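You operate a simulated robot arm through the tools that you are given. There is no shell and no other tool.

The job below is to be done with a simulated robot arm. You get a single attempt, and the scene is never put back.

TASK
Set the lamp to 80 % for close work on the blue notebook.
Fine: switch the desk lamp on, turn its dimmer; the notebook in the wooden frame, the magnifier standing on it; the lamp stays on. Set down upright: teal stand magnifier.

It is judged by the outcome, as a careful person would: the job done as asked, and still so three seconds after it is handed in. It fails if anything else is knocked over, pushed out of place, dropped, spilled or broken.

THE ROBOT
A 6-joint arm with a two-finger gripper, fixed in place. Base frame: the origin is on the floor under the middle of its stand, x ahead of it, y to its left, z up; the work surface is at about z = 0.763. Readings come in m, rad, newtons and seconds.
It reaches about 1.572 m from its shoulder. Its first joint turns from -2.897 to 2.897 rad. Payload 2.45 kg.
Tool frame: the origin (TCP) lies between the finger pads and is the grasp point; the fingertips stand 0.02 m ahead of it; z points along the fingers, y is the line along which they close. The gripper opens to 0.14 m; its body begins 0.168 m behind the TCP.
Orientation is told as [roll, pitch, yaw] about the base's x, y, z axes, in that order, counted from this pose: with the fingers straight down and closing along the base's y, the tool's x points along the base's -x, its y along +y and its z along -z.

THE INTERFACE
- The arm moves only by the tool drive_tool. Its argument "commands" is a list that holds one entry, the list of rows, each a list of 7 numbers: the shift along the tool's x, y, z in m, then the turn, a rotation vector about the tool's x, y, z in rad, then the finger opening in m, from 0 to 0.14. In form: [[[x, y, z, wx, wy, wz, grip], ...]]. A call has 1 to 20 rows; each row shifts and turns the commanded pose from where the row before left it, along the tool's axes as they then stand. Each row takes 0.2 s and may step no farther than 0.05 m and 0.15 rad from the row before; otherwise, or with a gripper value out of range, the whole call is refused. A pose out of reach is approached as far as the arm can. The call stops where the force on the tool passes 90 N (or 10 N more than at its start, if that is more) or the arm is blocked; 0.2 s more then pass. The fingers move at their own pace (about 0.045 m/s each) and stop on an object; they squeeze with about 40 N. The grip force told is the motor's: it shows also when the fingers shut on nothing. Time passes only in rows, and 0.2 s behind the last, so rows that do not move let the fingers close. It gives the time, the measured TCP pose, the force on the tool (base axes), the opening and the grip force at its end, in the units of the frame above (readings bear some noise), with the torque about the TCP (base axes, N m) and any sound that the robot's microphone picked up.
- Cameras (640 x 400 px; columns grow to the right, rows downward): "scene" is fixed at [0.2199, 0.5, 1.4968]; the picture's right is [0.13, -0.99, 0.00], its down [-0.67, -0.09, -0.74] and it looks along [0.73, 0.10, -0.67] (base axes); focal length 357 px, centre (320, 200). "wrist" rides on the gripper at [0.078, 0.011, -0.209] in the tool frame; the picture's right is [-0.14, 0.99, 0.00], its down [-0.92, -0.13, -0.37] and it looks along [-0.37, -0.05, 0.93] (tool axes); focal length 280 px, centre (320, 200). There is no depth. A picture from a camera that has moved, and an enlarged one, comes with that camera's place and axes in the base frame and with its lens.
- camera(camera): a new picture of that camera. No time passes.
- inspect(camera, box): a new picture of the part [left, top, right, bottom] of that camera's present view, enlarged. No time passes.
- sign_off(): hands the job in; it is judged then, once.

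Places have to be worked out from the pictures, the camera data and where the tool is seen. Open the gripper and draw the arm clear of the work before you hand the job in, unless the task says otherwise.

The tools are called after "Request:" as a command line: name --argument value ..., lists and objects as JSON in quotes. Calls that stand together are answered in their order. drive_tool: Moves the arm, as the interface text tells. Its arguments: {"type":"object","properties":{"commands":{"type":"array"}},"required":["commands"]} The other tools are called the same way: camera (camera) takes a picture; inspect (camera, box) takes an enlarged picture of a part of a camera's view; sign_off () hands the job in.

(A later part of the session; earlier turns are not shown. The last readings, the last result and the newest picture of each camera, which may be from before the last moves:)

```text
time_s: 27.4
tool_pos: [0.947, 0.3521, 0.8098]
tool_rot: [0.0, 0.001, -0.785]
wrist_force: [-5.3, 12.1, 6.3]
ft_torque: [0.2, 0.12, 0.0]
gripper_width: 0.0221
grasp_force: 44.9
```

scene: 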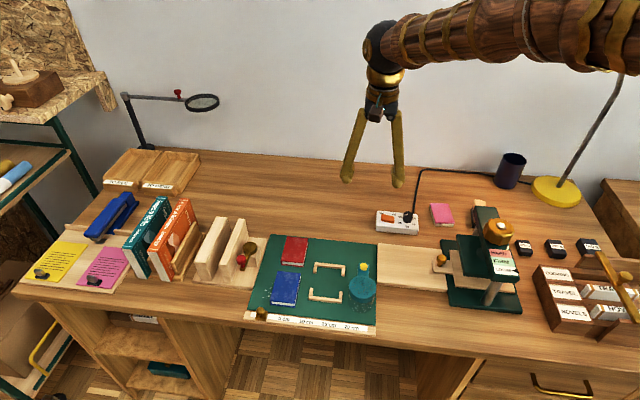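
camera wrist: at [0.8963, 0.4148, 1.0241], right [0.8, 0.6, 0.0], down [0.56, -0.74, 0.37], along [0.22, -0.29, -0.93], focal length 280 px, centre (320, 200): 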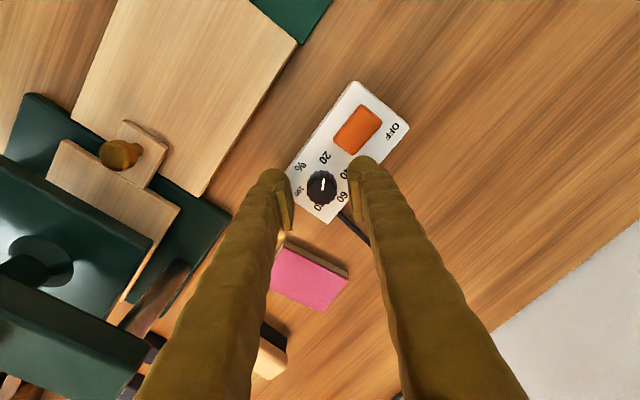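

The load is lower now. I turn the knob clockwise in a first portion of 0.75 rad and check that the pointer follows.

Request:
drive_tool --commands '[[[0, 0, 0, 0, 0, 0.15, 0.016], [0, 0, 0, 0, 0, 0.15, 0.016], [0, 0, 0, 0, 0, 0.15, 0.016], [0, 0, 0, 0, 0, 0.15, 0.016], [0, 0, 0, 0, 0, 0.15, 0.016], [0, 0, 0, 0, 0, 0, 0.016]]]'

Request:
inspect --camera "scene" --box '[375, 190, 435, 240]'

Request:
inspect --camera "wrist" --box '[270, 140, 370, 240]'

```text
time_s: 28.8
tool_pos: [0.946, 0.3512, 0.8102]
tool_rot: [-0.003, -0.002, -1.536]
wrist_force: [-75.8, -6.9, 28.4]
ft_torque: [0.18, 1.07, 0.17]
gripper_width: 0.0228
grasp_force: 45.1
```

```text
8.00 times, centred on (405, 215) of scene
camera zoom: at [0.2199, 0.5, 1.4968], right [0.13, -0.99, 0.0], down [-0.67, -0.09, -0.74], along [0.73, 0.1, -0.67], focal length 2857 px, centre (-360, 80)
```

zoom: 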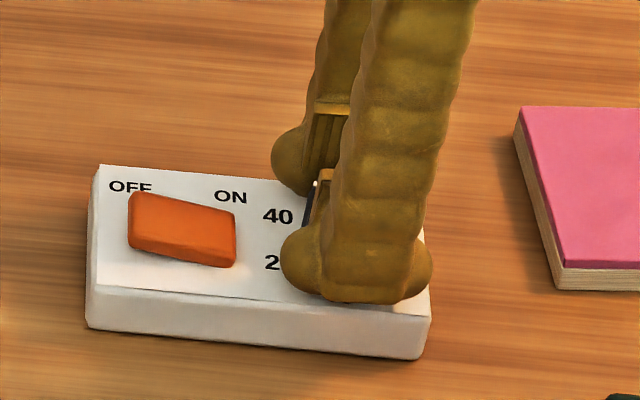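

```text
4.00 times, centred on (320, 190) of wrist
camera zoom: at [0.9542, 0.4302, 1.018], right [0.99, -0.1, 0.0], down [-0.09, -0.92, 0.37], along [-0.04, -0.37, -0.93], focal length 1122 px, centre (320, 240)
```

zoom: 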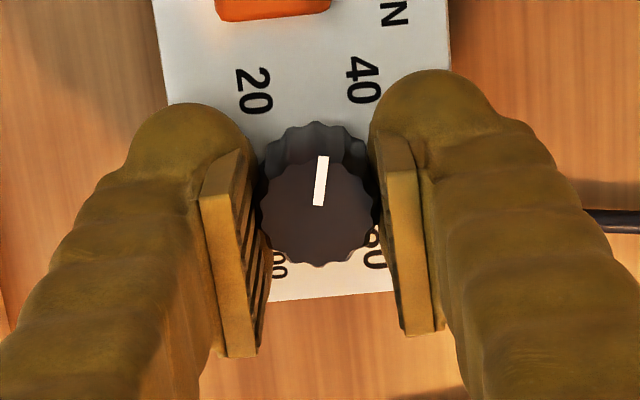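

The pointer turns with the gripper. A side load of −76 N in x says the knob centre lies more to −x, so I shift the tool 1 mm toward −x (tool −y) to relieve it.

Request:
drive_tool --commands '[[[0, -0.001, 0, 0, 0, 0, 0.016], [0, 0, 0, 0, 0, 0, 0.016]]]'

```text
time_s: 29.4
tool_pos: [0.9454, 0.3522, 0.8082]
tool_rot: [-0.002, -0.002, -1.534]
wrist_force: [-60.7, -5.2, 18.8]
ft_torque: [-0.1, 0.76, 0.15]
gripper_width: 0.0224
grasp_force: 44.5
```

The load fell by 15 N per mm. I shift another 2 mm toward −x.

Request:
drive_tool --commands '[[[0, -0.001, 0, 0, 0, 0, 0.016], [0, -0.001, 0, 0, 0, 0, 0.016], [0, 0, 0, 0, 0, 0, 0.016]]]'

```text
time_s: 30.2
tool_pos: [0.9449, 0.3516, 0.8092]
tool_rot: [0.001, 0.0, -1.533]
wrist_force: [-17.5, -8.9, 8.6]
ft_torque: [-0.06, 0.21, 0.01]
gripper_width: 0.0222
grasp_force: 44.3
```

Load is down to −17 N. I shift 1 mm more and continue turning another 0.75 rad clockwise.

Request:
drive_tool --commands '[[[0, -0.001, 0, 0, 0, 0, 0.016], [0, 0, 0, 0, 0, 0.12, 0.016], [0, 0, 0, 0, 0, 0.12, 0.016], [0, 0, 0, 0, 0, 0.12, 0.016], [0, 0, 0, 0, 0, 0, 0.016]]]'

```text
time_s: 31.4
tool_pos: [0.944, 0.3512, 0.8086]
tool_rot: [0.003, 0.0, -1.898]
wrist_force: [26.8, -9.8, -6.4]
ft_torque: [-0.1, -0.28, -0.05]
gripper_width: 0.0223
grasp_force: 45.1
```

Load is moderate (28 N). I continue turning by 0.45 rad.

Request:
drive_tool --commands '[[[0, 0.0008, 0, 0, 0, 0.15, 0.016], [0, 0, 0, 0, 0, 0.15, 0.016], [0, 0, 0, 0, 0, 0.15, 0.016], [0, 0, 0, 0, 0, 0, 0.016]]]'

Request:
inspect --camera "wrist" --box '[270, 140, 370, 240]'

Request:
inspect --camera "scene" --box '[375, 190, 435, 240]'

```text
time_s: 32.4
tool_pos: [0.944, 0.3523, 0.8093]
tool_rot: [-0.002, -0.002, -2.347]
wrist_force: [-6.6, 1.8, 3.8]
ft_torque: [-0.09, 0.23, 0.02]
gripper_width: 0.022
grasp_force: 45.1
```

```text
4.00 times, centred on (320, 190) of wrist
camera zoom: at [1.0061, 0.4002, 1.0182], right [0.61, -0.79, 0.0], down [-0.73, -0.57, 0.37], along [-0.29, -0.23, -0.93], focal length 1122 px, centre (320, 240)
```

zoom: 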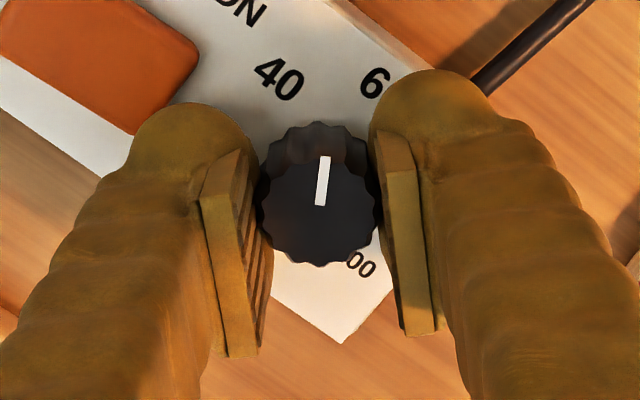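

```text
8.00 times, centred on (405, 215) of scene
camera zoom: at [0.2199, 0.5, 1.4968], right [0.13, -0.99, 0.0], down [-0.67, -0.09, -0.74], along [0.73, 0.1, -0.67], focal length 2857 px, centre (-360, 80)
```

zoom: 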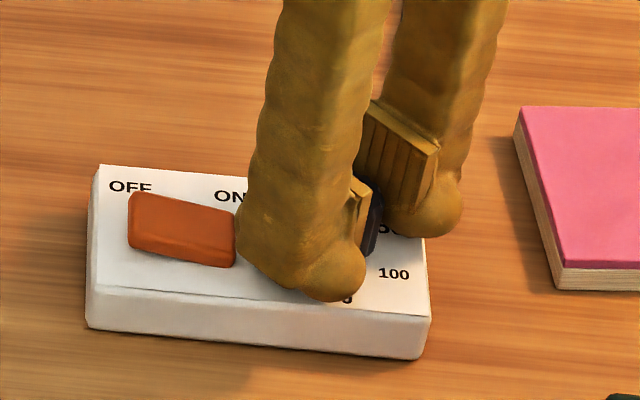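

The knob has turned about 90° (pointer now near 50 %) and the load is small. I release slightly, lift 30 mm, rotate back by 90° and come down again for the second half turn.

Request:
drive_tool --commands '[[[0, 0, 0, 0, 0, 0, 0.026], [0, 0, 0, 0, 0, 0, 0.034], [0, 0, 0, 0, 0, 0, 0.034], [0, 0, -0.015, 0, 0, 0, 0.036], [0, 0, -0.02, 0, 0, 0, 0.046], [0, 0, 0, 0, 0, -0.15, 0.046], [0, 0, 0, 0, 0, -0.15, 0.046], [0, 0, 0, 0, 0, -0.15, 0.046], [0, 0, 0, 0, 0, -0.15, 0.046], [0, 0, 0, 0, 0, -0.15, 0.046], [0, 0, 0, 0, 0, -0.15, 0.046], [0, 0, 0, 0, 0, -0.15, 0.046], [0, 0, 0, 0, 0, -0.15, 0.046], [0, 0, 0, 0, 0, -0.15, 0.046], [0, 0, 0, 0, 0, -0.15, 0.046], [0, 0, 0, 0, 0, -0.0708, 0.046], [0, 0, 0, 0, 0, 0, 0.046]]]'

Request:
inspect --camera "wrist" --box '[270, 140, 370, 240]'

Request:
inspect --camera "scene" --box '[375, 190, 435, 240]'

```text
time_s: 36.0
tool_pos: [0.9443, 0.352, 0.845]
tool_rot: [0.001, 0.0, -0.772]
wrist_force: [-0.4, 0.1, -0.1]
ft_torque: [-0.01, -0.05, -0.03]
gripper_width: 0.046
grasp_force: 0.1
```

```text
4.00 times, centred on (320, 190) of wrist
camera zoom: at [0.8956, 0.4142, 1.0528], right [0.79, 0.61, 0.0], down [0.57, -0.73, 0.37], along [0.23, -0.29, -0.93], focal length 1122 px, centre (320, 240)
```

zoom: 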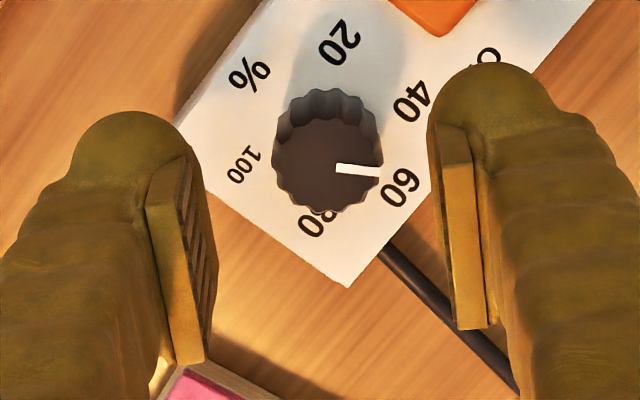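

```text
8.00 times, centred on (405, 215) of scene
camera zoom: at [0.2199, 0.5, 1.4968], right [0.13, -0.99, 0.0], down [-0.67, -0.09, -0.74], along [0.73, 0.1, -0.67], focal length 2857 px, centre (-360, 80)
```

zoom: 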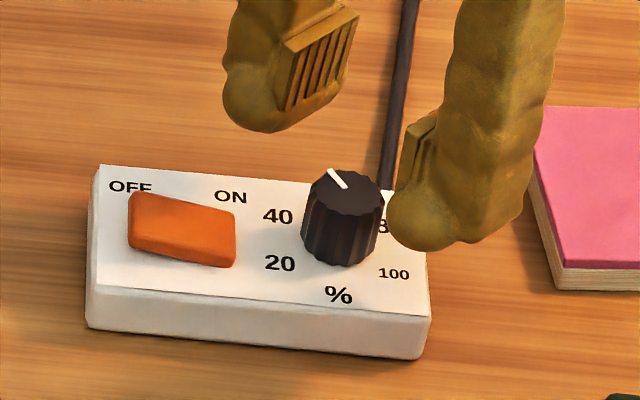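

The pointer is now at ≈ 32° left of "60", i.e. about 49 %, and the lamp gives warm light. I descend 35 mm again and grip the knob.

Request:
drive_tool --commands '[[[0, 0, 0.02, 0, 0, 0, 0.046], [0, 0, 0.01, 0, 0, 0, 0.046], [0, 0, 0.005, 0, 0, 0, 0.046], [0, 0, 0, 0, 0, 0, 0.036], [0, 0, 0, 0, 0, 0, 0.026], [0, 0, 0, 0, 0, 0, 0.016], [0, 0, 0, 0, 0, 0, 0.016], [0, 0, 0, 0, 0, 0, 0.016]]]'

```text
time_s: 37.8
tool_pos: [0.9434, 0.3533, 0.8107]
tool_rot: [0.0, 0.001, -0.775]
wrist_force: [10.1, 10.9, -0.8]
ft_torque: [0.08, -0.16, 0.03]
gripper_width: 0.0261
grasp_force: 7.5
```

The fingers are still closing (26 mm, 7.5 N). I wait a few rows.

Request:
drive_tool --commands '[[[0, 0, 0, 0, 0, 0, 0.012], [0, 0, 0, 0, 0, 0, 0.012], [0, 0, 0, 0, 0, 0, 0.012]]]'

Request:
inspect --camera "wrist" --box '[270, 140, 370, 240]'

```text
time_s: 38.6
tool_pos: [0.944, 0.3524, 0.8108]
tool_rot: [-0.001, 0.0, -0.775]
wrist_force: [14.6, 14.2, -1.1]
ft_torque: [0.17, -0.11, -0.01]
gripper_width: 0.0259
grasp_force: 10.6
```

```text
4.00 times, centred on (320, 190) of wrist
camera zoom: at [0.8952, 0.4145, 1.0188], right [0.79, 0.61, 0.0], down [0.57, -0.74, 0.37], along [0.23, -0.29, -0.93], focal length 1122 px, centre (320, 240)
```

zoom: 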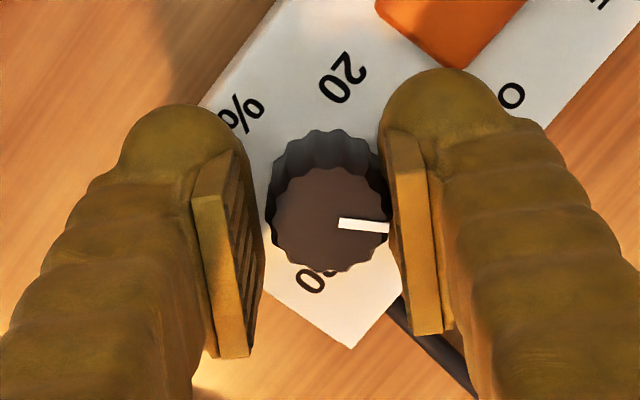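

Only one pad touches: the knob sits ≈ 1.7 mm toward tool +y. I shift that way while closing.

Request:
drive_tool --commands '[[[0, 0.001, 0, 0, 0, 0, 0.012], [0, 0.001, 0, 0, 0, 0, 0.012], [0, 0, 0, 0, 0, 0, 0.012], [0, 0, 0, 0, 0, 0, 0.012]]]'

Request:
inspect --camera "wrist" --box '[270, 140, 370, 240]'

```text
time_s: 39.6
tool_pos: [0.9442, 0.354, 0.8096]
tool_rot: [0.001, 0.001, -0.775]
wrist_force: [1.5, 10.5, 12.0]
ft_torque: [0.15, 0.01, -0.03]
gripper_width: 0.0222
grasp_force: 44.9
```

```text
4.00 times, centred on (320, 190) of wrist
camera zoom: at [0.8969, 0.4154, 1.0186], right [0.79, 0.61, 0.0], down [0.57, -0.74, 0.37], along [0.23, -0.29, -0.93], focal length 1122 px, centre (320, 240)
```

zoom: 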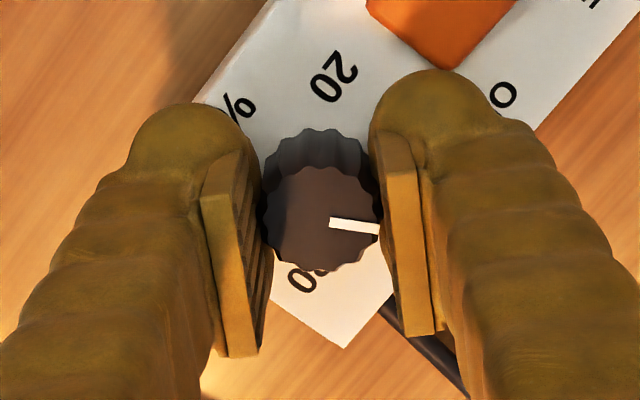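

Both pads grip now (45 N) and the pointer measures ≈ 27°. I turn clockwise 0.6 rad, watching side load.

Request:
drive_tool --commands '[[[0, -0.0005, 0, 0, 0, 0.15, 0.012], [0, -0.0005, 0, 0, 0, 0.15, 0.012], [0, -0.0005, 0, 0, 0, 0.15, 0.012], [0, 0, 0, 0, 0, 0.15, 0.012], [0, 0, 0, 0, 0, 0, 0.012]]]'

```text
time_s: 40.8
tool_pos: [0.9435, 0.3526, 0.8095]
tool_rot: [0.001, -0.001, -1.376]
wrist_force: [39.3, 31.4, -1.3]
ft_torque: [-0.03, -0.42, -0.03]
gripper_width: 0.0224
grasp_force: 45.0
```

A side load of 50 N has built up; I compensate by +1.5 mm in tool y and +1 mm in tool x, and check.

Request:
drive_tool --commands '[[[0.001, 0.001, 0, 0, 0, 0, 0.012], [0, 0.0008, 0, 0, 0, 0, 0.012], [0, 0, 0, 0, 0, 0, 0.012]]]'

```text
time_s: 41.6
tool_pos: [0.9447, 0.3528, 0.8087]
tool_rot: [0.0, 0.0, -1.374]
wrist_force: [15.5, 11.8, 15.2]
ft_torque: [0.12, -0.15, -0.04]
gripper_width: 0.0219
grasp_force: 45.0
```

Load is down to about 20 N. I turn another 0.6 rad.

Request:
drive_tool --commands '[[[0.0003, 0.0005, 0, 0, 0, 0.15, 0.012], [0, 0, 0, 0, 0, 0.15, 0.012], [0, 0, 0, 0, 0, 0.15, 0.012], [0, 0, 0, 0, 0, 0.15, 0.012], [0, 0, 0, 0, 0, 0, 0.012]]]'

Request:
inspect --camera "wrist" --box '[270, 140, 370, 240]'

```text
time_s: 42.8
tool_pos: [0.9447, 0.3531, 0.8092]
tool_rot: [-0.001, -0.004, -1.975]
wrist_force: [-31.8, -12.5, 30.5]
ft_torque: [-0.11, 0.41, 0.03]
gripper_width: 0.022
grasp_force: 45.3
```

```text
4.00 times, centred on (320, 190) of wrist
camera zoom: at [0.9857, 0.4205, 1.0183], right [0.86, -0.52, 0.0], down [-0.48, -0.8, 0.37], along [-0.19, -0.32, -0.93], focal length 1122 px, centre (320, 240)
```

zoom: 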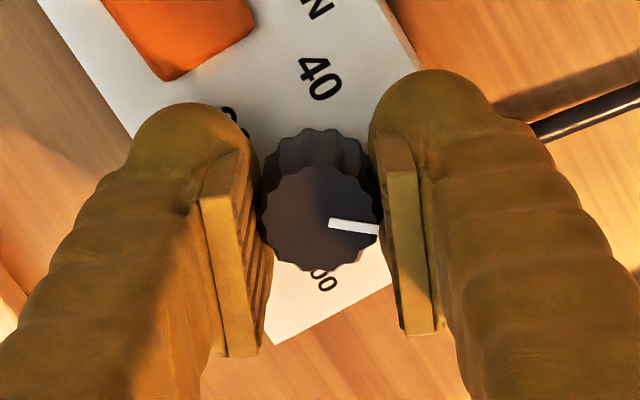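

The pointer is at ≈ −41° (about 74 %). I relieve the side loads a little and turn the remaining 0.325 rad.

Request:
drive_tool --commands '[[[-0.001, -0.001, -0.0006, 0, 0, 0, 0.012], [0, 0, 0, 0, 0, 0.15, 0.012], [0, 0, 0, 0, 0, 0.15, 0.012], [0, 0, 0, 0, 0, 0.025, 0.012], [0, 0, 0, 0, 0, 0, 0.012], [0, 0, 0, 0, 0, 0, 0.012]]]'

Request:
inspect --camera "wrist" --box '[270, 140, 370, 240]'

```text
time_s: 44.2
tool_pos: [0.944, 0.3535, 0.8094]
tool_rot: [-0.001, 0.0, -2.301]
wrist_force: [-13.3, -4.2, 0.4]
ft_torque: [-0.01, 0.15, 0.0]
gripper_width: 0.0224
grasp_force: 45.1
```

```text
4.00 times, centred on (320, 190) of wrist
camera zoom: at [1.0047, 0.4042, 1.0182], right [0.65, -0.76, 0.0], down [-0.71, -0.6, 0.37], along [-0.28, -0.24, -0.93], focal length 1122 px, centre (320, 240)
```

zoom: 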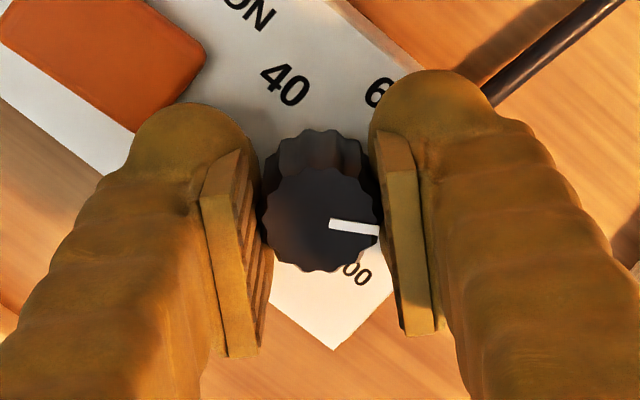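

By rotation count the pointer should be at −60° = 80 %. I open gently and lift straight up to look.

Request:
drive_tool --commands '[[[0, 0, 0, 0, 0, 0, 0.026], [0, 0, 0, 0, 0, 0, 0.034], [0, 0, 0, 0, 0, 0, 0.034], [0, 0, -0.015, 0, 0, 0, 0.036], [0, 0, -0.03, 0, 0, 0, 0.046], [0, 0, -0.04, 0, 0, 0, 0.06], [0, 0, -0.04, 0, 0, 0, 0.06], [0, 0, 0, 0, 0, 0, 0.06], [0, 0, 0, 0, 0, 0, 0.06]]]'

Request:
inspect --camera "wrist" --box '[270, 110, 370, 210]'

Request:
inspect --camera "scene" --box '[370, 200, 426, 240]'

Request:
camera --camera "scene"

```text
time_s: 46.2
tool_pos: [0.9462, 0.3525, 0.9364]
tool_rot: [0.0, 0.001, -2.302]
wrist_force: [-0.9, 0.1, -0.5]
ft_torque: [0.0, 0.0, -0.01]
gripper_width: 0.0601
grasp_force: 0.1
```

```text
4.00 times, centred on (320, 160) of wrist
camera zoom: at [1.0066, 0.4037, 1.1445], right [0.65, -0.76, 0.0], down [-0.71, -0.6, 0.37], along [-0.28, -0.24, -0.93], focal length 1122 px, centre (320, 360)
```

zoom: 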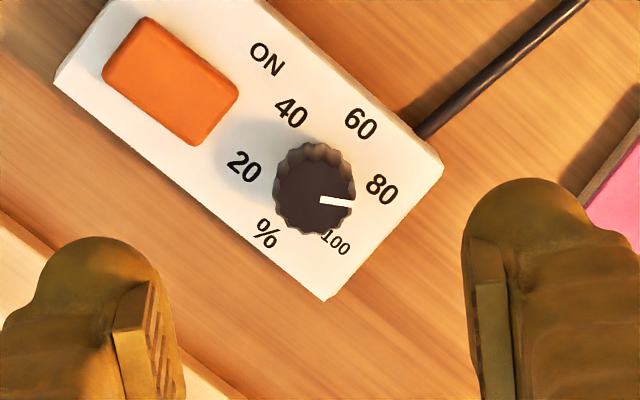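

```text
10.00 times, centred on (398, 220) of scene
camera zoom: at [0.2199, 0.5, 1.4968], right [0.13, -0.99, 0.0], down [-0.67, -0.09, -0.74], along [0.73, 0.1, -0.67], focal length 3571 px, centre (-460, 0)
```

zoom: 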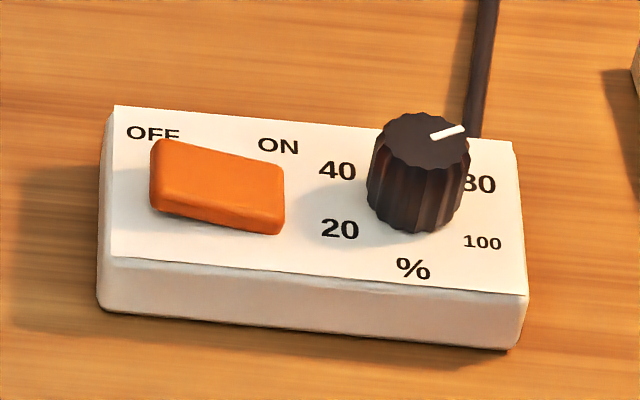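

```text
taken
```

scene: 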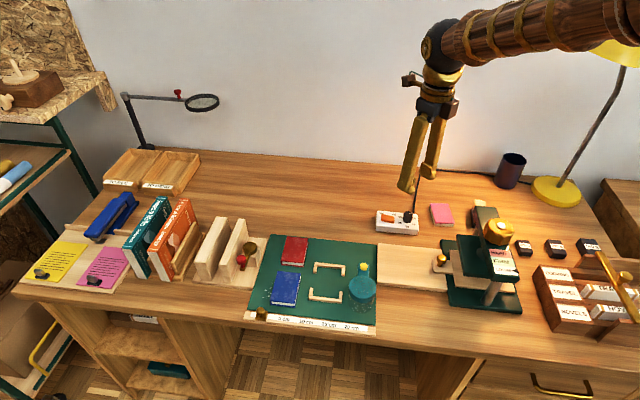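

The pointer measures −59° → 79.7 %, rocker ON, box unmoved and the lamp is glowing. Next I rotate back to yaw 0 and head over toward the notebook area.

Request:
drive_tool --commands '[[[0, 0, -0.03, 0, 0, -0.15, 0.1], [0, 0, -0.03, 0, 0, -0.15, 0.1], [0, 0, 0, 0, 0, -0.15, 0.1], [0, 0, 0, 0, 0, -0.15, 0.1], [0, 0, 0, 0, 0, -0.15, 0.1], [0, 0, 0, 0, 0, -0.15, 0.1], [0, 0, 0, 0, 0, -0.15, 0.1], [0, 0, 0, 0, 0, -0.15, 0.1], [0, 0, 0, 0, 0, -0.15, 0.1], [0, 0, 0, 0, 0, -0.15, 0.1], [0, 0, 0, 0, 0, -0.15, 0.1], [0, 0, 0, 0, 0, -0.15, 0.1], [0, 0, 0, 0, 0, -0.15, 0.1], [0, 0, 0, 0, 0, -0.15, 0.1], [0, 0, 0, 0, 0, -0.15, 0.1], [0, 0, 0, 0, 0, -0.052, 0.1], [0, 0, 0, 0, 0, 0, 0.1]]]'

Request:
drive_tool --commands '[[[0.0308, 0.03, 0, 0, 0, 0, 0.14], [0.0308, 0.03, 0, 0, 0, 0, 0.14], [0.0308, 0.03, 0, 0, 0, 0, 0.14], [0.0308, 0.03, 0, 0, 0, 0, 0.14], [0.0308, 0.03, 0, 0, 0, 0, 0.14], [0.0308, 0.03, 0, 0, 0, 0, 0.14], [0.0308, 0.03, 0, 0, 0, 0, 0.14], [0.0308, 0.03, 0, 0, 0, 0, 0.14], [0, 0, 0, 0, 0, 0, 0.14], [0, 0, 0, 0, 0, 0, 0.14]]]'

Request:
camera --camera "wrist"

Request:
camera --camera "scene"

```text
time_s: 49.8
tool_pos: [0.9441, 0.3537, 0.9936]
tool_rot: [0.001, 0.001, 0.004]
wrist_force: [-0.1, 0.3, -0.9]
ft_torque: [-0.02, -0.02, 0.02]
gripper_width: 0.0998
grasp_force: 0.1
```

```text
time_s: 52.0
tool_pos: [0.6978, 0.5937, 0.994]
tool_rot: [-0.001, 0.0, 0.003]
wrist_force: [-0.7, -0.5, 0.6]
ft_torque: [-0.01, 0.01, 0.03]
gripper_width: 0.1399
grasp_force: 0.1
```

```text
taken
camera wrist: at [0.6202, 0.605, 1.2035], right [0.14, 0.99, 0.0], down [0.92, -0.13, 0.37], along [0.37, -0.05, -0.93], focal length 280 px, centre (320, 200)
```

wrist: 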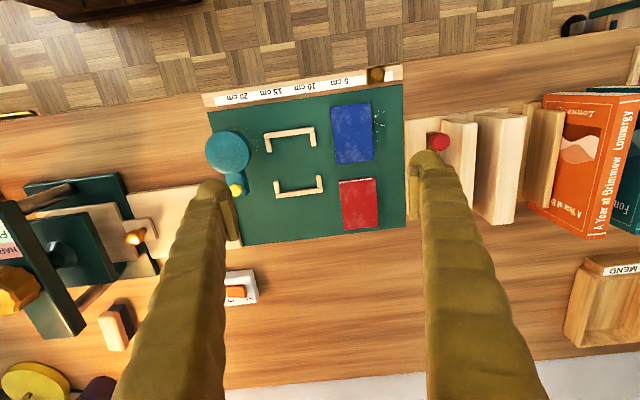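

```text
taken
```

scene: 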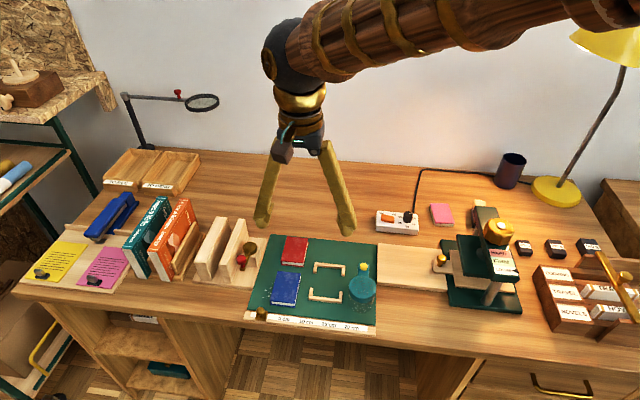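

The wrist view now shows the whole mat. I enlarge it to measure the notebook, the frame and the magnifier.

Request:
inspect --camera "wrist" --box '[250, 90, 400, 184]'

Request:
inspect --camera "wrist" --box '[195, 110, 291, 210]'

Request:
inspect --camera "scene" --box '[255, 255, 345, 311]'

Request:
inspect --camera "scene" --box '[335, 255, 391, 315]'

```text
4.26 times, centred on (325, 137) of wrist
camera zoom: at [0.6202, 0.605, 1.2035], right [0.14, 0.99, 0.0], down [0.92, -0.13, 0.37], along [0.37, -0.05, -0.93], focal length 1193 px, centre (299, 468)
```

zoom: 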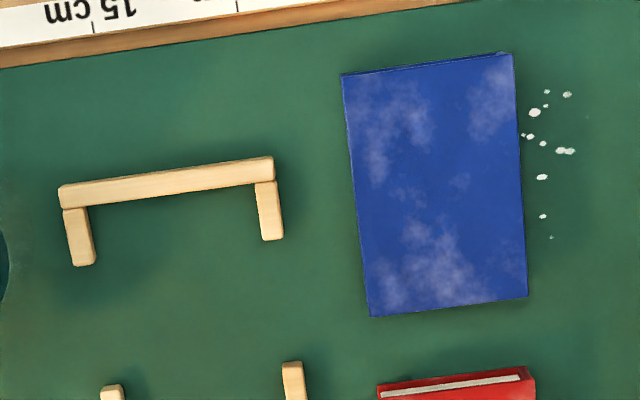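

```text
4.00 times, centred on (243, 160) of wrist
camera zoom: at [0.6202, 0.605, 1.2035], right [0.14, 0.99, 0.0], down [0.92, -0.13, 0.37], along [0.37, -0.05, -0.93], focal length 1122 px, centre (628, 360)
```

zoom: 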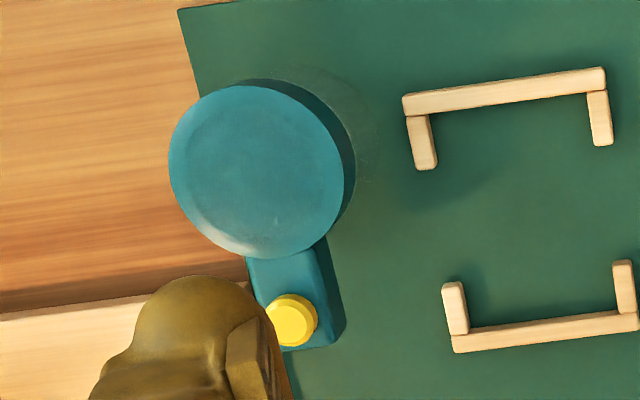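

```text
7.11 times, centred on (300, 283) of scene
camera zoom: at [0.2199, 0.5, 1.4968], right [0.13, -0.99, 0.0], down [-0.67, -0.09, -0.74], along [0.73, 0.1, -0.67], focal length 2539 px, centre (462, -390)
```

zoom: 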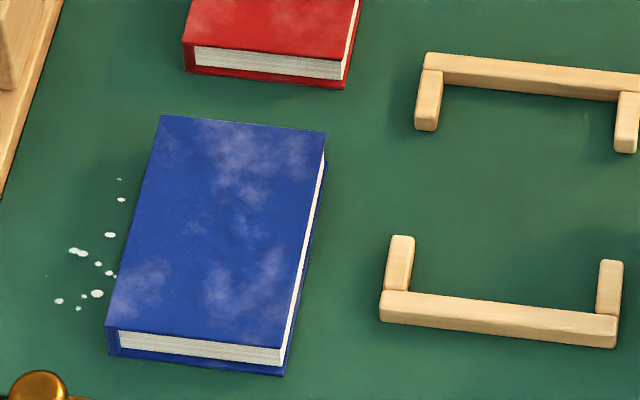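

```text
6.67 times, centred on (363, 285) of scene
camera zoom: at [0.2199, 0.5, 1.4968], right [0.13, -0.99, 0.0], down [-0.67, -0.09, -0.74], along [0.73, 0.1, -0.67], focal length 2381 px, centre (33, -367)
```

zoom: 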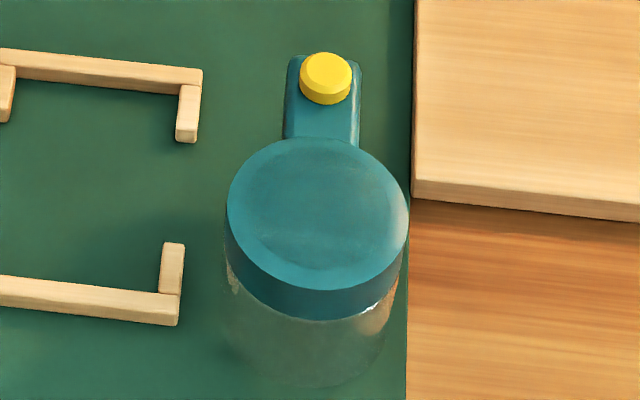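

Measured: notebook ≈ 0.085 × 0.057 × 0.012 m at (0.691, 0.6445), frame inner ≈ 0.060 × 0.086 centred ≈ (0.7235, 0.5505), only ~11 mm tall; magnifier cap ≈ 61 mm wide at (0.6845, 0.4655), top z ≈ 0.817. The magnifier stands where my finger would need to go when putting the notebook in the frame, so I will first park it on free desk space; I move above it now.

Request:
drive_tool --commands '[[[0.00274, -0.02574, 0.0189, 0, 0, 0.003, 0.12], [0.00274, -0.02574, 0.0189, 0, 0, 0, 0.1], [0.00274, -0.02574, 0.0189, 0, 0, 0, 0.1], [0.00274, -0.02574, 0.0189, 0, 0, 0, 0.1], [0.00274, -0.02574, 0.0189, 0, 0, 0, 0.1], [0, 0, 0, 0, 0, 0, 0.1], [0, 0, 0, 0, 0, 0, 0.1]]]'

Request:
camera --camera "wrist"

Request:
inspect --camera "wrist" --box '[240, 130, 400, 230]'

Request:
inspect --camera "scene" --box '[310, 210, 430, 320]'

```text
time_s: 53.6
tool_pos: [0.683, 0.4633, 0.9012]
tool_rot: [0.0, 0.0, 0.001]
wrist_force: [0.1, 0.2, -0.1]
ft_torque: [0.0, 0.03, 0.0]
gripper_width: 0.1001
grasp_force: 0.0
```

```text
taken
camera wrist: at [0.6045, 0.4741, 1.1111], right [0.14, 0.99, 0.0], down [0.92, -0.13, 0.37], along [0.37, -0.05, -0.93], focal length 280 px, centre (320, 200)
```

wrist: 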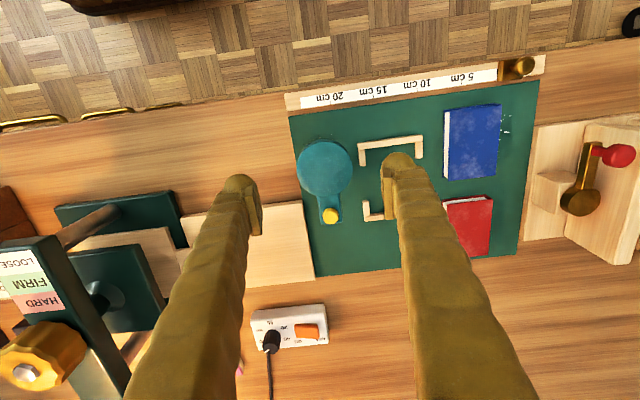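

```text
4.00 times, centred on (320, 180) of wrist
camera zoom: at [0.6045, 0.4741, 1.1111], right [0.14, 0.99, 0.0], down [0.92, -0.13, 0.37], along [0.37, -0.05, -0.93], focal length 1122 px, centre (320, 280)
```

zoom: 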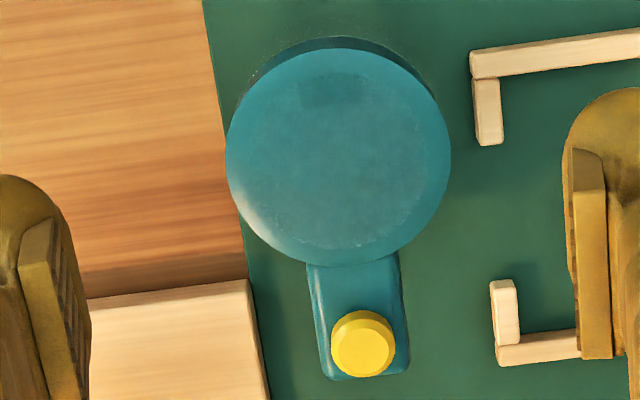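

```text
3.64 times, centred on (370, 265) of scene
camera zoom: at [0.2199, 0.5, 1.4968], right [0.13, -0.99, 0.0], down [-0.67, -0.09, -0.74], along [0.73, 0.1, -0.67], focal length 1298 px, centre (138, -36)
```

zoom: 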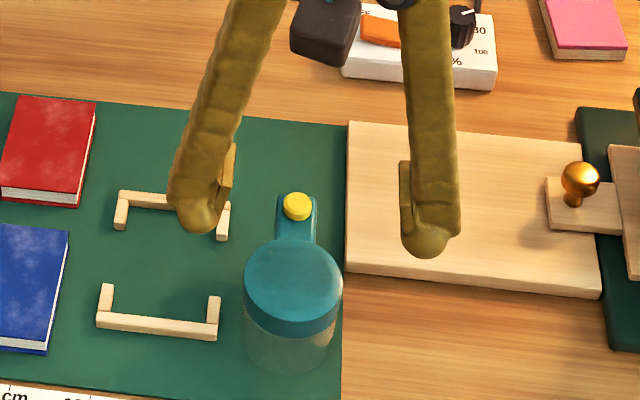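

The magnifier's cap is centred at ≈ (0.686, 0.4667) with the handle along +x. I shift 3.5 mm and descend so the pads straddle the teal cap at TCP z ≈ 0.809.

Request:
drive_tool --commands '[[[-0.0035, 0.0036, 0.02, 0, 0, 0, 0.1], [0, 0, 0.03, 0, 0, 0, 0.1], [0, 0, 0.025, 0, 0, 0, 0.1], [0, 0, 0.01, 0, 0, 0, 0.1], [0, 0, 0.008, 0, 0, 0, 0.1], [0, 0, 0, 0, 0, 0, 0.1], [0, 0, 0, 0, 0, 0, 0.1]]]'

Request:
inspect --camera "wrist" --box '[220, 120, 420, 245]'

Request:
inspect --camera "scene" --box '[310, 230, 410, 320]'

```text
time_s: 55.2
tool_pos: [0.687, 0.4663, 0.808]
tool_rot: [0.0, 0.001, -0.002]
wrist_force: [0.5, 0.0, -0.6]
ft_torque: [0.0, 0.02, -0.02]
gripper_width: 0.0997
grasp_force: 0.1
```

```text
3.20 times, centred on (320, 182) of wrist
camera zoom: at [0.6092, 0.4784, 1.017], right [0.14, 0.99, 0.0], down [0.92, -0.13, 0.37], along [0.36, -0.05, -0.93], focal length 897 px, centre (320, 256)
```

zoom: 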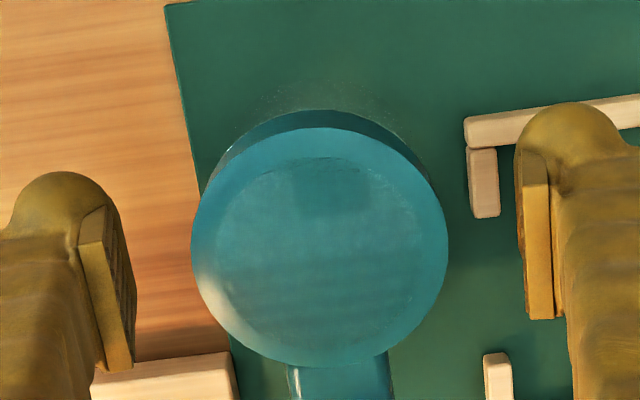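

```text
4.44 times, centred on (360, 275) of scene
camera zoom: at [0.2199, 0.5, 1.4968], right [0.13, -0.99, 0.0], down [-0.67, -0.09, -0.74], along [0.73, 0.1, -0.67], focal length 1587 px, centre (142, -133)
```

zoom: 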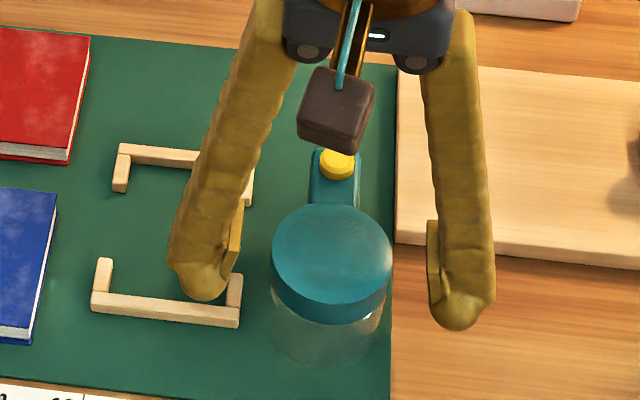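

The disc is centred between the pads. I close the fingers on the cap.

Request:
drive_tool --commands '[[[0, 0, 0, 0, 0, 0, 0.08], [0, 0, 0, 0, 0, 0, 0.07], [0, 0, 0, 0, 0, 0, 0.06], [0, 0, 0, 0, 0, 0, 0.05], [0, 0, 0, 0, 0, 0, 0.05], [0, 0, 0, 0, 0, 0, 0.05]]]'

Request:
inspect --camera "wrist" --box '[220, 120, 420, 245]'

Request:
inspect --camera "scene" --box '[310, 230, 410, 320]'

```text
time_s: 56.6
tool_pos: [0.6873, 0.469, 0.809]
tool_rot: [0.001, 0.0, 0.001]
wrist_force: [0.1, 2.2, 1.5]
ft_torque: [-0.01, -0.05, 0.04]
gripper_width: 0.0604
grasp_force: 39.7
```

```text
3.20 times, centred on (320, 182) of wrist
camera zoom: at [0.6092, 0.4784, 1.0171], right [0.14, 0.99, 0.0], down [0.92, -0.13, 0.37], along [0.37, -0.05, -0.93], focal length 897 px, centre (320, 256)
```

zoom: 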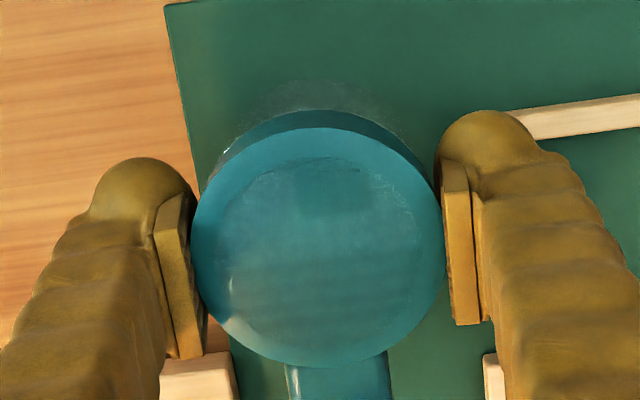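

```text
4.44 times, centred on (360, 275) of scene
camera zoom: at [0.2199, 0.5, 1.4968], right [0.13, -0.99, 0.0], down [-0.67, -0.09, -0.74], along [0.73, 0.1, -0.67], focal length 1587 px, centre (142, -133)
```

zoom: 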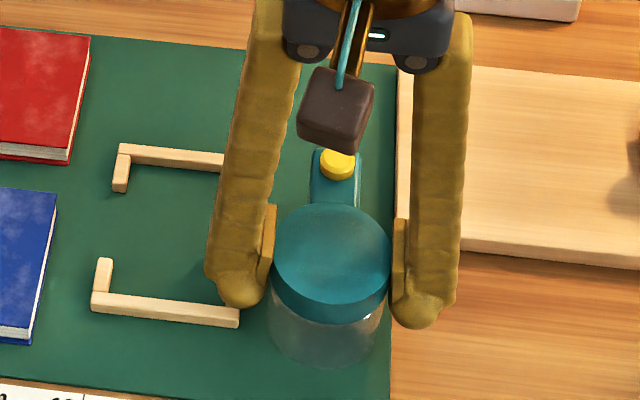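

The cap is held (60.4 mm, 40 N). I lift it 10 cm slowly and check that it hangs upright.

Request:
drive_tool --commands '[[[0, 0, -0.005, 0, 0, 0, 0.05], [0, 0, -0.01, 0, 0, 0, 0.05], [0, 0, -0.02, 0, 0, 0, 0.05], [0, 0, -0.025, 0, 0, 0, 0.05], [0, 0, -0.025, 0, 0, 0, 0.05], [0, 0, -0.015, 0, 0, 0, 0.05], [0, 0, 0, 0, 0, 0, 0.05], [0, 0, 0, 0, 0, 0, 0.05]]]'

Request:
inspect --camera "scene" --box '[300, 190, 420, 320]'

Request:
inspect --camera "wrist" --box '[220, 120, 420, 245]'

```text
time_s: 58.4
tool_pos: [0.687, 0.4666, 0.9087]
tool_rot: [0.0, 0.0, 0.0]
wrist_force: [-0.4, 0.3, -1.6]
ft_torque: [-0.03, -0.02, 0.01]
gripper_width: 0.0602
grasp_force: 40.1
```

```text
3.08 times, centred on (360, 255) of scene
camera zoom: at [0.2199, 0.5, 1.4968], right [0.13, -0.99, 0.0], down [-0.67, -0.09, -0.74], along [0.73, 0.1, -0.67], focal length 1099 px, centre (197, 31)
```

zoom: 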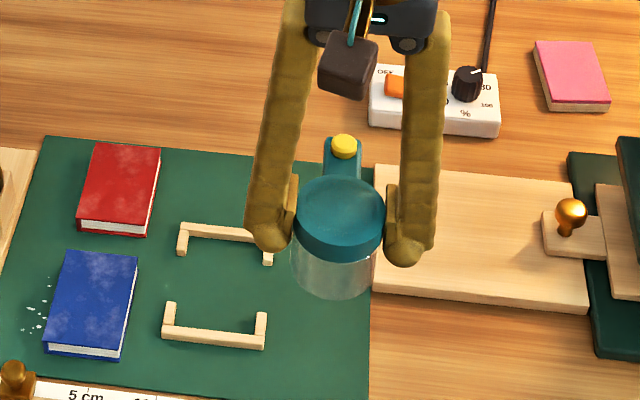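

```text
3.20 times, centred on (320, 182) of wrist
camera zoom: at [0.6092, 0.4786, 1.1176], right [0.14, 0.99, 0.0], down [0.92, -0.13, 0.37], along [0.36, -0.05, -0.93], focal length 897 px, centre (320, 256)
```

zoom: 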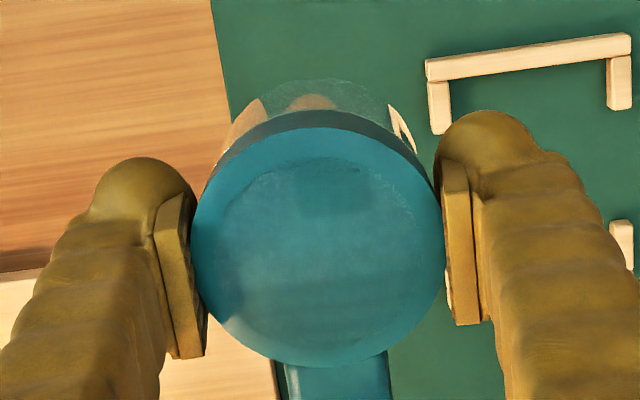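

It hangs level (weight ≈ 1.5 N). I carry it to the free desk spot (0.91, 0.56) beyond the mat and lower to just above the desk.

Request:
drive_tool --commands '[[[-0.0279, 0.0116, 0, 0, 0, 0, 0.05], [-0.0279, 0.0116, 0, 0, 0, 0, 0.05], [-0.0279, 0.0116, 0, 0, 0, 0, 0.05], [-0.0279, 0.0116, 0, 0, 0, 0, 0.05], [-0.0279, 0.0116, 0, 0, 0, 0, 0.05], [-0.0279, 0.0116, 0, 0, 0, 0, 0.05], [-0.0279, 0.0116, 0, 0, 0, 0, 0.05], [-0.0279, 0.0116, 0, 0, 0, 0, 0.05], [0, 0, 0, 0, 0, 0, 0.05], [0, 0, 0.03, 0, 0, 0, 0.05], [0, 0, 0.03, 0, 0, 0, 0.05], [0, 0, 0.025, 0, 0, 0, 0.05], [0, 0, 0.01, 0, 0, 0, 0.05], [0, 0, 0, 0, 0, 0, 0.05], [0, 0, 0, 0, 0, 0, 0.05]]]'

Request:
inspect --camera "scene" --box '[270, 150, 410, 260]'

```text
time_s: 61.6
tool_pos: [0.9104, 0.5591, 0.8124]
tool_rot: [-0.001, 0.001, 0.0]
wrist_force: [0.0, -0.3, -1.4]
ft_torque: [0.03, 0.03, 0.01]
gripper_width: 0.0605
grasp_force: 39.7
```

```text
3.64 times, centred on (340, 205) of scene
camera zoom: at [0.2199, 0.5, 1.4968], right [0.13, -0.99, 0.0], down [-0.67, -0.09, -0.74], along [0.73, 0.1, -0.67], focal length 1298 px, centre (247, 182)
```

zoom: 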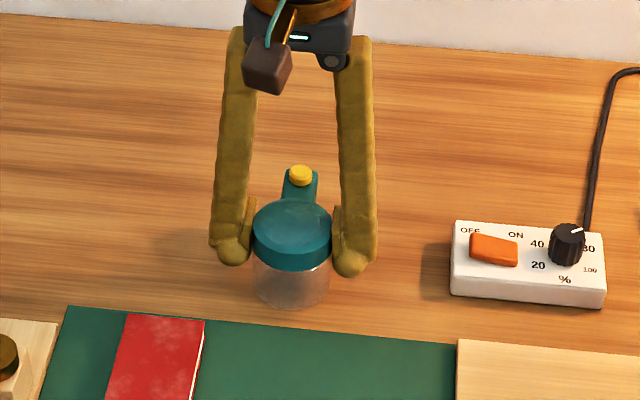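

The magnifier hovers a few mm above free desk. I creep down in 1.5 mm steps until contact.

Request:
drive_tool --commands '[[[0, 0, 0.0015, 0, 0, 0, 0.05], [0, 0, 0.0015, 0, 0, 0, 0.05], [0, 0, 0.0015, 0, 0, 0, 0.05], [0, 0, 0, 0, 0, 0, 0.05]]]'

```text
time_s: 62.6
tool_pos: [0.912, 0.5588, 0.8065]
tool_rot: [-0.001, 0.0, 0.0]
wrist_force: [-0.3, 0.2, -2.4]
ft_torque: [-0.03, -0.02, -0.02]
gripper_width: 0.0605
grasp_force: 39.8
```

No contact yet. I continue with 1 mm steps.

Request:
drive_tool --commands '[[[0, 0, 0.001, 0, 0, 0, 0.05], [0, 0, 0.001, 0, 0, 0, 0.05], [0, 0, 0, 0, 0, 0, 0.05]]]'

```text
time_s: 63.4
tool_pos: [0.9107, 0.5598, 0.8045]
tool_rot: [0.0, 0.001, 0.0]
wrist_force: [-0.3, -0.2, 3.0]
ft_torque: [-0.17, 0.02, 0.0]
gripper_width: 0.0601
grasp_force: 40.1
```

Contact: the load went from −2 N to +3 N, so it stands on the desk. I open the fingers and rise straight up.

Request:
drive_tool --commands '[[[0, 0, 0, 0, 0, 0, 0.07], [0, 0, 0, 0, 0, 0, 0.08], [0, 0, 0, 0, 0, 0, 0.1], [0, 0, 0, 0, 0, 0, 0.1], [0, 0, -0.02, 0, 0, 0, 0.1], [0, 0, -0.04, 0, 0, 0, 0.1], [0, 0, -0.04, 0, 0, 0, 0.1], [0, 0, 0, 0, 0, 0, 0.1], [0, 0, 0, 0, 0, 0, 0.1]]]'

Request:
camera --camera "wrist"

Request:
camera --camera "scene"

```text
time_s: 65.4
tool_pos: [0.9115, 0.5612, 0.9051]
tool_rot: [0.001, -0.001, 0.0]
wrist_force: [-0.2, -1.2, -0.3]
ft_torque: [-0.03, 0.02, 0.0]
gripper_width: 0.0998
grasp_force: 0.0
```

```text
taken
camera wrist: at [0.8327, 0.572, 1.1141], right [0.14, 0.99, 0.0], down [0.92, -0.13, 0.37], along [0.36, -0.05, -0.93], focal length 280 px, centre (320, 200)
```

wrist: 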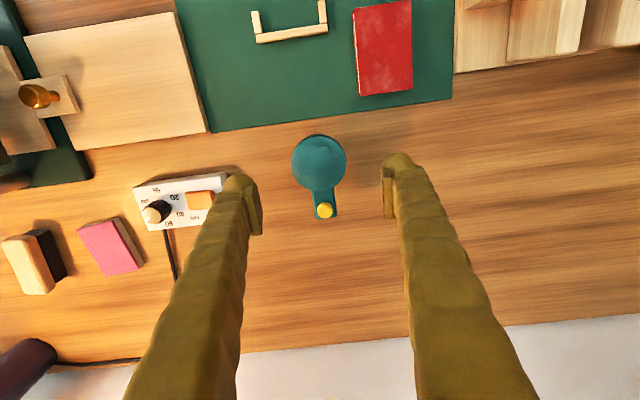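

```text
taken
```

scene: 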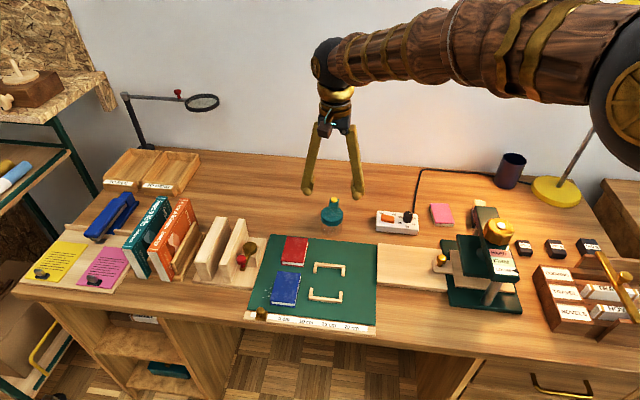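

The magnifier stands upright at (0.911, 0.561). The frame is too close on the notebook's right (27 mm gap vs 34 mm thick fingers), so I'll first grip the notebook at x ≈ 0.7235, where the right finger fits into the frame's side opening, and park it on free desk for a centred regrip. I move above that point.

Request:
drive_tool --commands '[[[0.0312, 0.0139, 0, 0, 0, 0, 0.1], [0.0312, 0.0139, 0, 0, 0, 0, 0.09], [0.0312, 0.0139, 0, 0, 0, 0, 0.08], [0.0312, 0.0139, 0, 0, 0, 0, 0.076], [0.0312, 0.0139, 0, 0, 0, 0, 0.076], [0.0312, 0.0139, 0, 0, 0, 0, 0.076], [0, 0, 0, 0, 0, 0, 0.076], [0, 0, 0, 0, 0, 0, 0.076]]]'

Request:
camera --camera "wrist"

Request:
inspect --camera "wrist" --box '[230, 110, 410, 230]'

```text
time_s: 67.2
tool_pos: [0.7238, 0.644, 0.9047]
tool_rot: [0.0, -0.001, -0.003]
wrist_force: [-0.3, -0.2, -0.3]
ft_torque: [-0.01, 0.02, 0.0]
gripper_width: 0.0761
grasp_force: 0.1
```

```text
taken
camera wrist: at [0.6456, 0.6541, 1.1141], right [0.14, 0.99, 0.0], down [0.92, -0.13, 0.37], along [0.37, -0.05, -0.93], focal length 280 px, centre (320, 200)
```

wrist: 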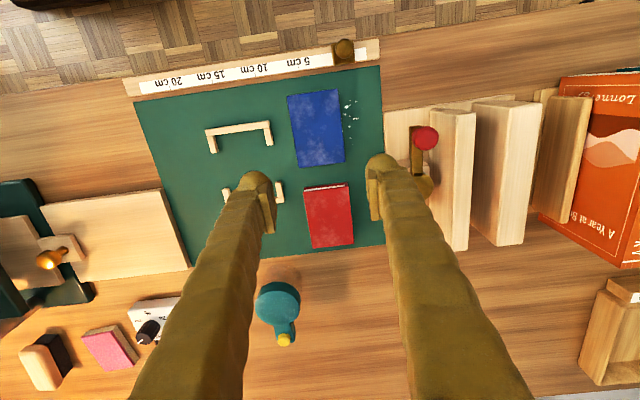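

```text
3.33 times, centred on (320, 170) of wrist
camera zoom: at [0.6456, 0.6541, 1.1141], right [0.14, 0.99, 0.0], down [0.92, -0.13, 0.37], along [0.37, -0.05, -0.93], focal length 935 px, centre (320, 300)
```

zoom: 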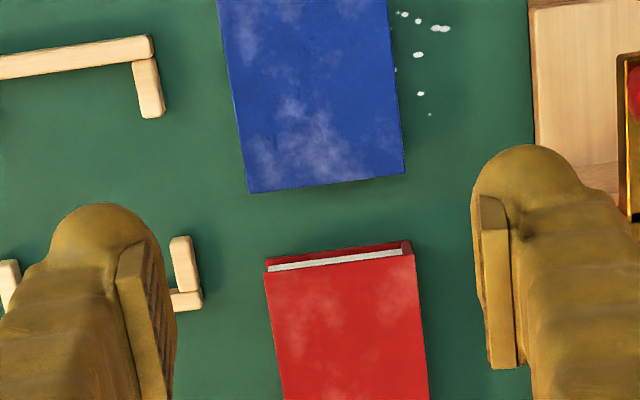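

Alignment is good: TCP (0.7236, 0.6431), frame side opening x 0.700–0.746, notebook y 0.6146–0.6729. I descend to TCP z 0.81 and check before entering next to the notebook.

Request:
drive_tool --commands '[[[0, 0.0007, 0.025, 0, 0, 0, 0.076], [0, 0, 0.03, 0, 0, 0, 0.076], [0, 0, 0.03, 0, 0, 0, 0.076], [0, 0, 0.01, 0, 0, 0, 0.076], [0, 0, 0, 0, 0, 0, 0.076], [0, 0, 0, 0, 0, 0, 0.076]]]'

Request:
inspect --camera "wrist" --box '[220, 100, 420, 225]'

Request:
inspect --camera "scene" --box '[240, 220, 360, 320]'

```text
time_s: 68.6
tool_pos: [0.7221, 0.6459, 0.8126]
tool_rot: [0.001, 0.0, 0.0]
wrist_force: [0.2, 0.3, -0.3]
ft_torque: [-0.02, 0.0, -0.03]
gripper_width: 0.0761
grasp_force: 0.0
```

```text
3.20 times, centred on (320, 162) of wrist
camera zoom: at [0.644, 0.6561, 1.0207], right [0.14, 0.99, 0.0], down [0.92, -0.13, 0.37], along [0.36, -0.05, -0.93], focal length 897 px, centre (320, 320)
```

zoom: 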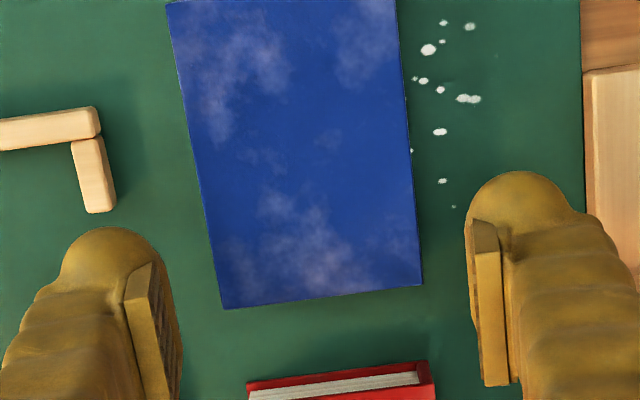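

```text
4.00 times, centred on (300, 270) of scene
camera zoom: at [0.2199, 0.5, 1.4968], right [0.13, -0.99, 0.0], down [-0.67, -0.09, -0.74], along [0.73, 0.1, -0.67], focal length 1428 px, centre (400, -80)
```

zoom: 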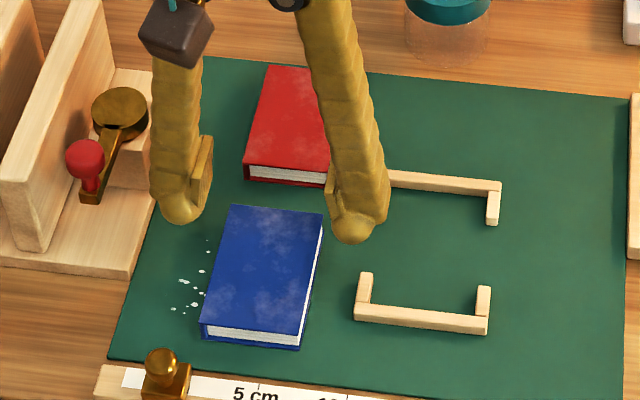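

All as expected (TCP x 0.722, y 0.645). I correct 1 mm and descend the last 21 mm beside the notebook.

Request:
drive_tool --commands '[[[-0.001, -0.001, 0.008, 0, 0, 0, 0.076], [0, 0, 0.008, 0, 0, 0, 0.076], [0, 0, 0.0055, 0, 0, 0, 0.076], [0, 0, 0, 0, 0, 0, 0.076], [0, 0, 0, 0, 0, 0, 0.076]]]'

Request:
inspect --camera "scene" --box '[260, 230, 350, 305]'

Request:
inspect --camera "wrist" --box '[220, 100, 420, 225]'

```text
time_s: 69.8
tool_pos: [0.7255, 0.6444, 0.7896]
tool_rot: [0.0, 0.0, 0.0]
wrist_force: [0.1, -1.4, -0.6]
ft_torque: [-0.01, 0.02, 0.01]
gripper_width: 0.076
grasp_force: 0.0
```

```text
5.33 times, centred on (305, 268) of scene
camera zoom: at [0.2199, 0.5, 1.4968], right [0.13, -0.99, 0.0], down [-0.67, -0.09, -0.74], along [0.73, 0.1, -0.67], focal length 1904 px, centre (400, -160)
```

zoom: 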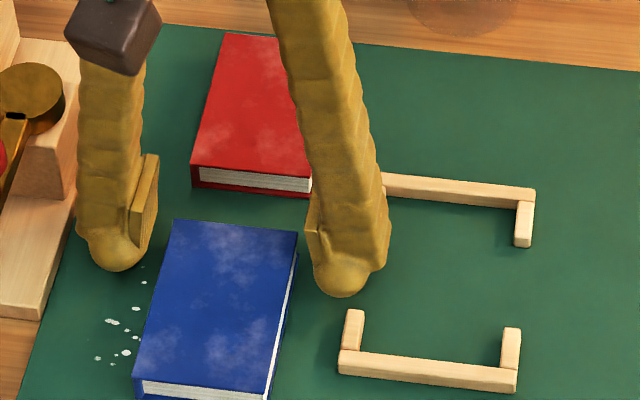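

```text
3.20 times, centred on (320, 162) of wrist
camera zoom: at [0.6465, 0.6549, 0.9988], right [0.14, 0.99, 0.0], down [0.92, -0.13, 0.37], along [0.37, -0.05, -0.93], focal length 897 px, centre (320, 320)
```

zoom: 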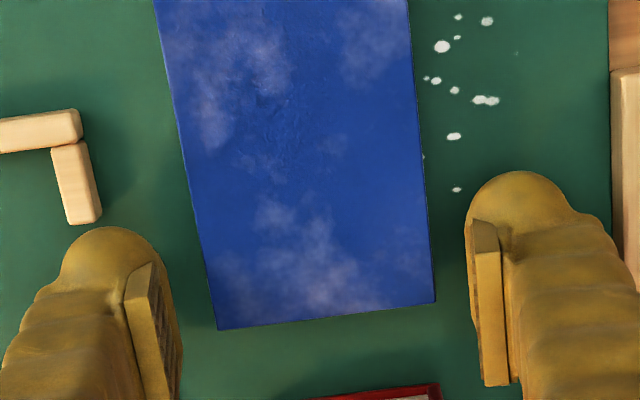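

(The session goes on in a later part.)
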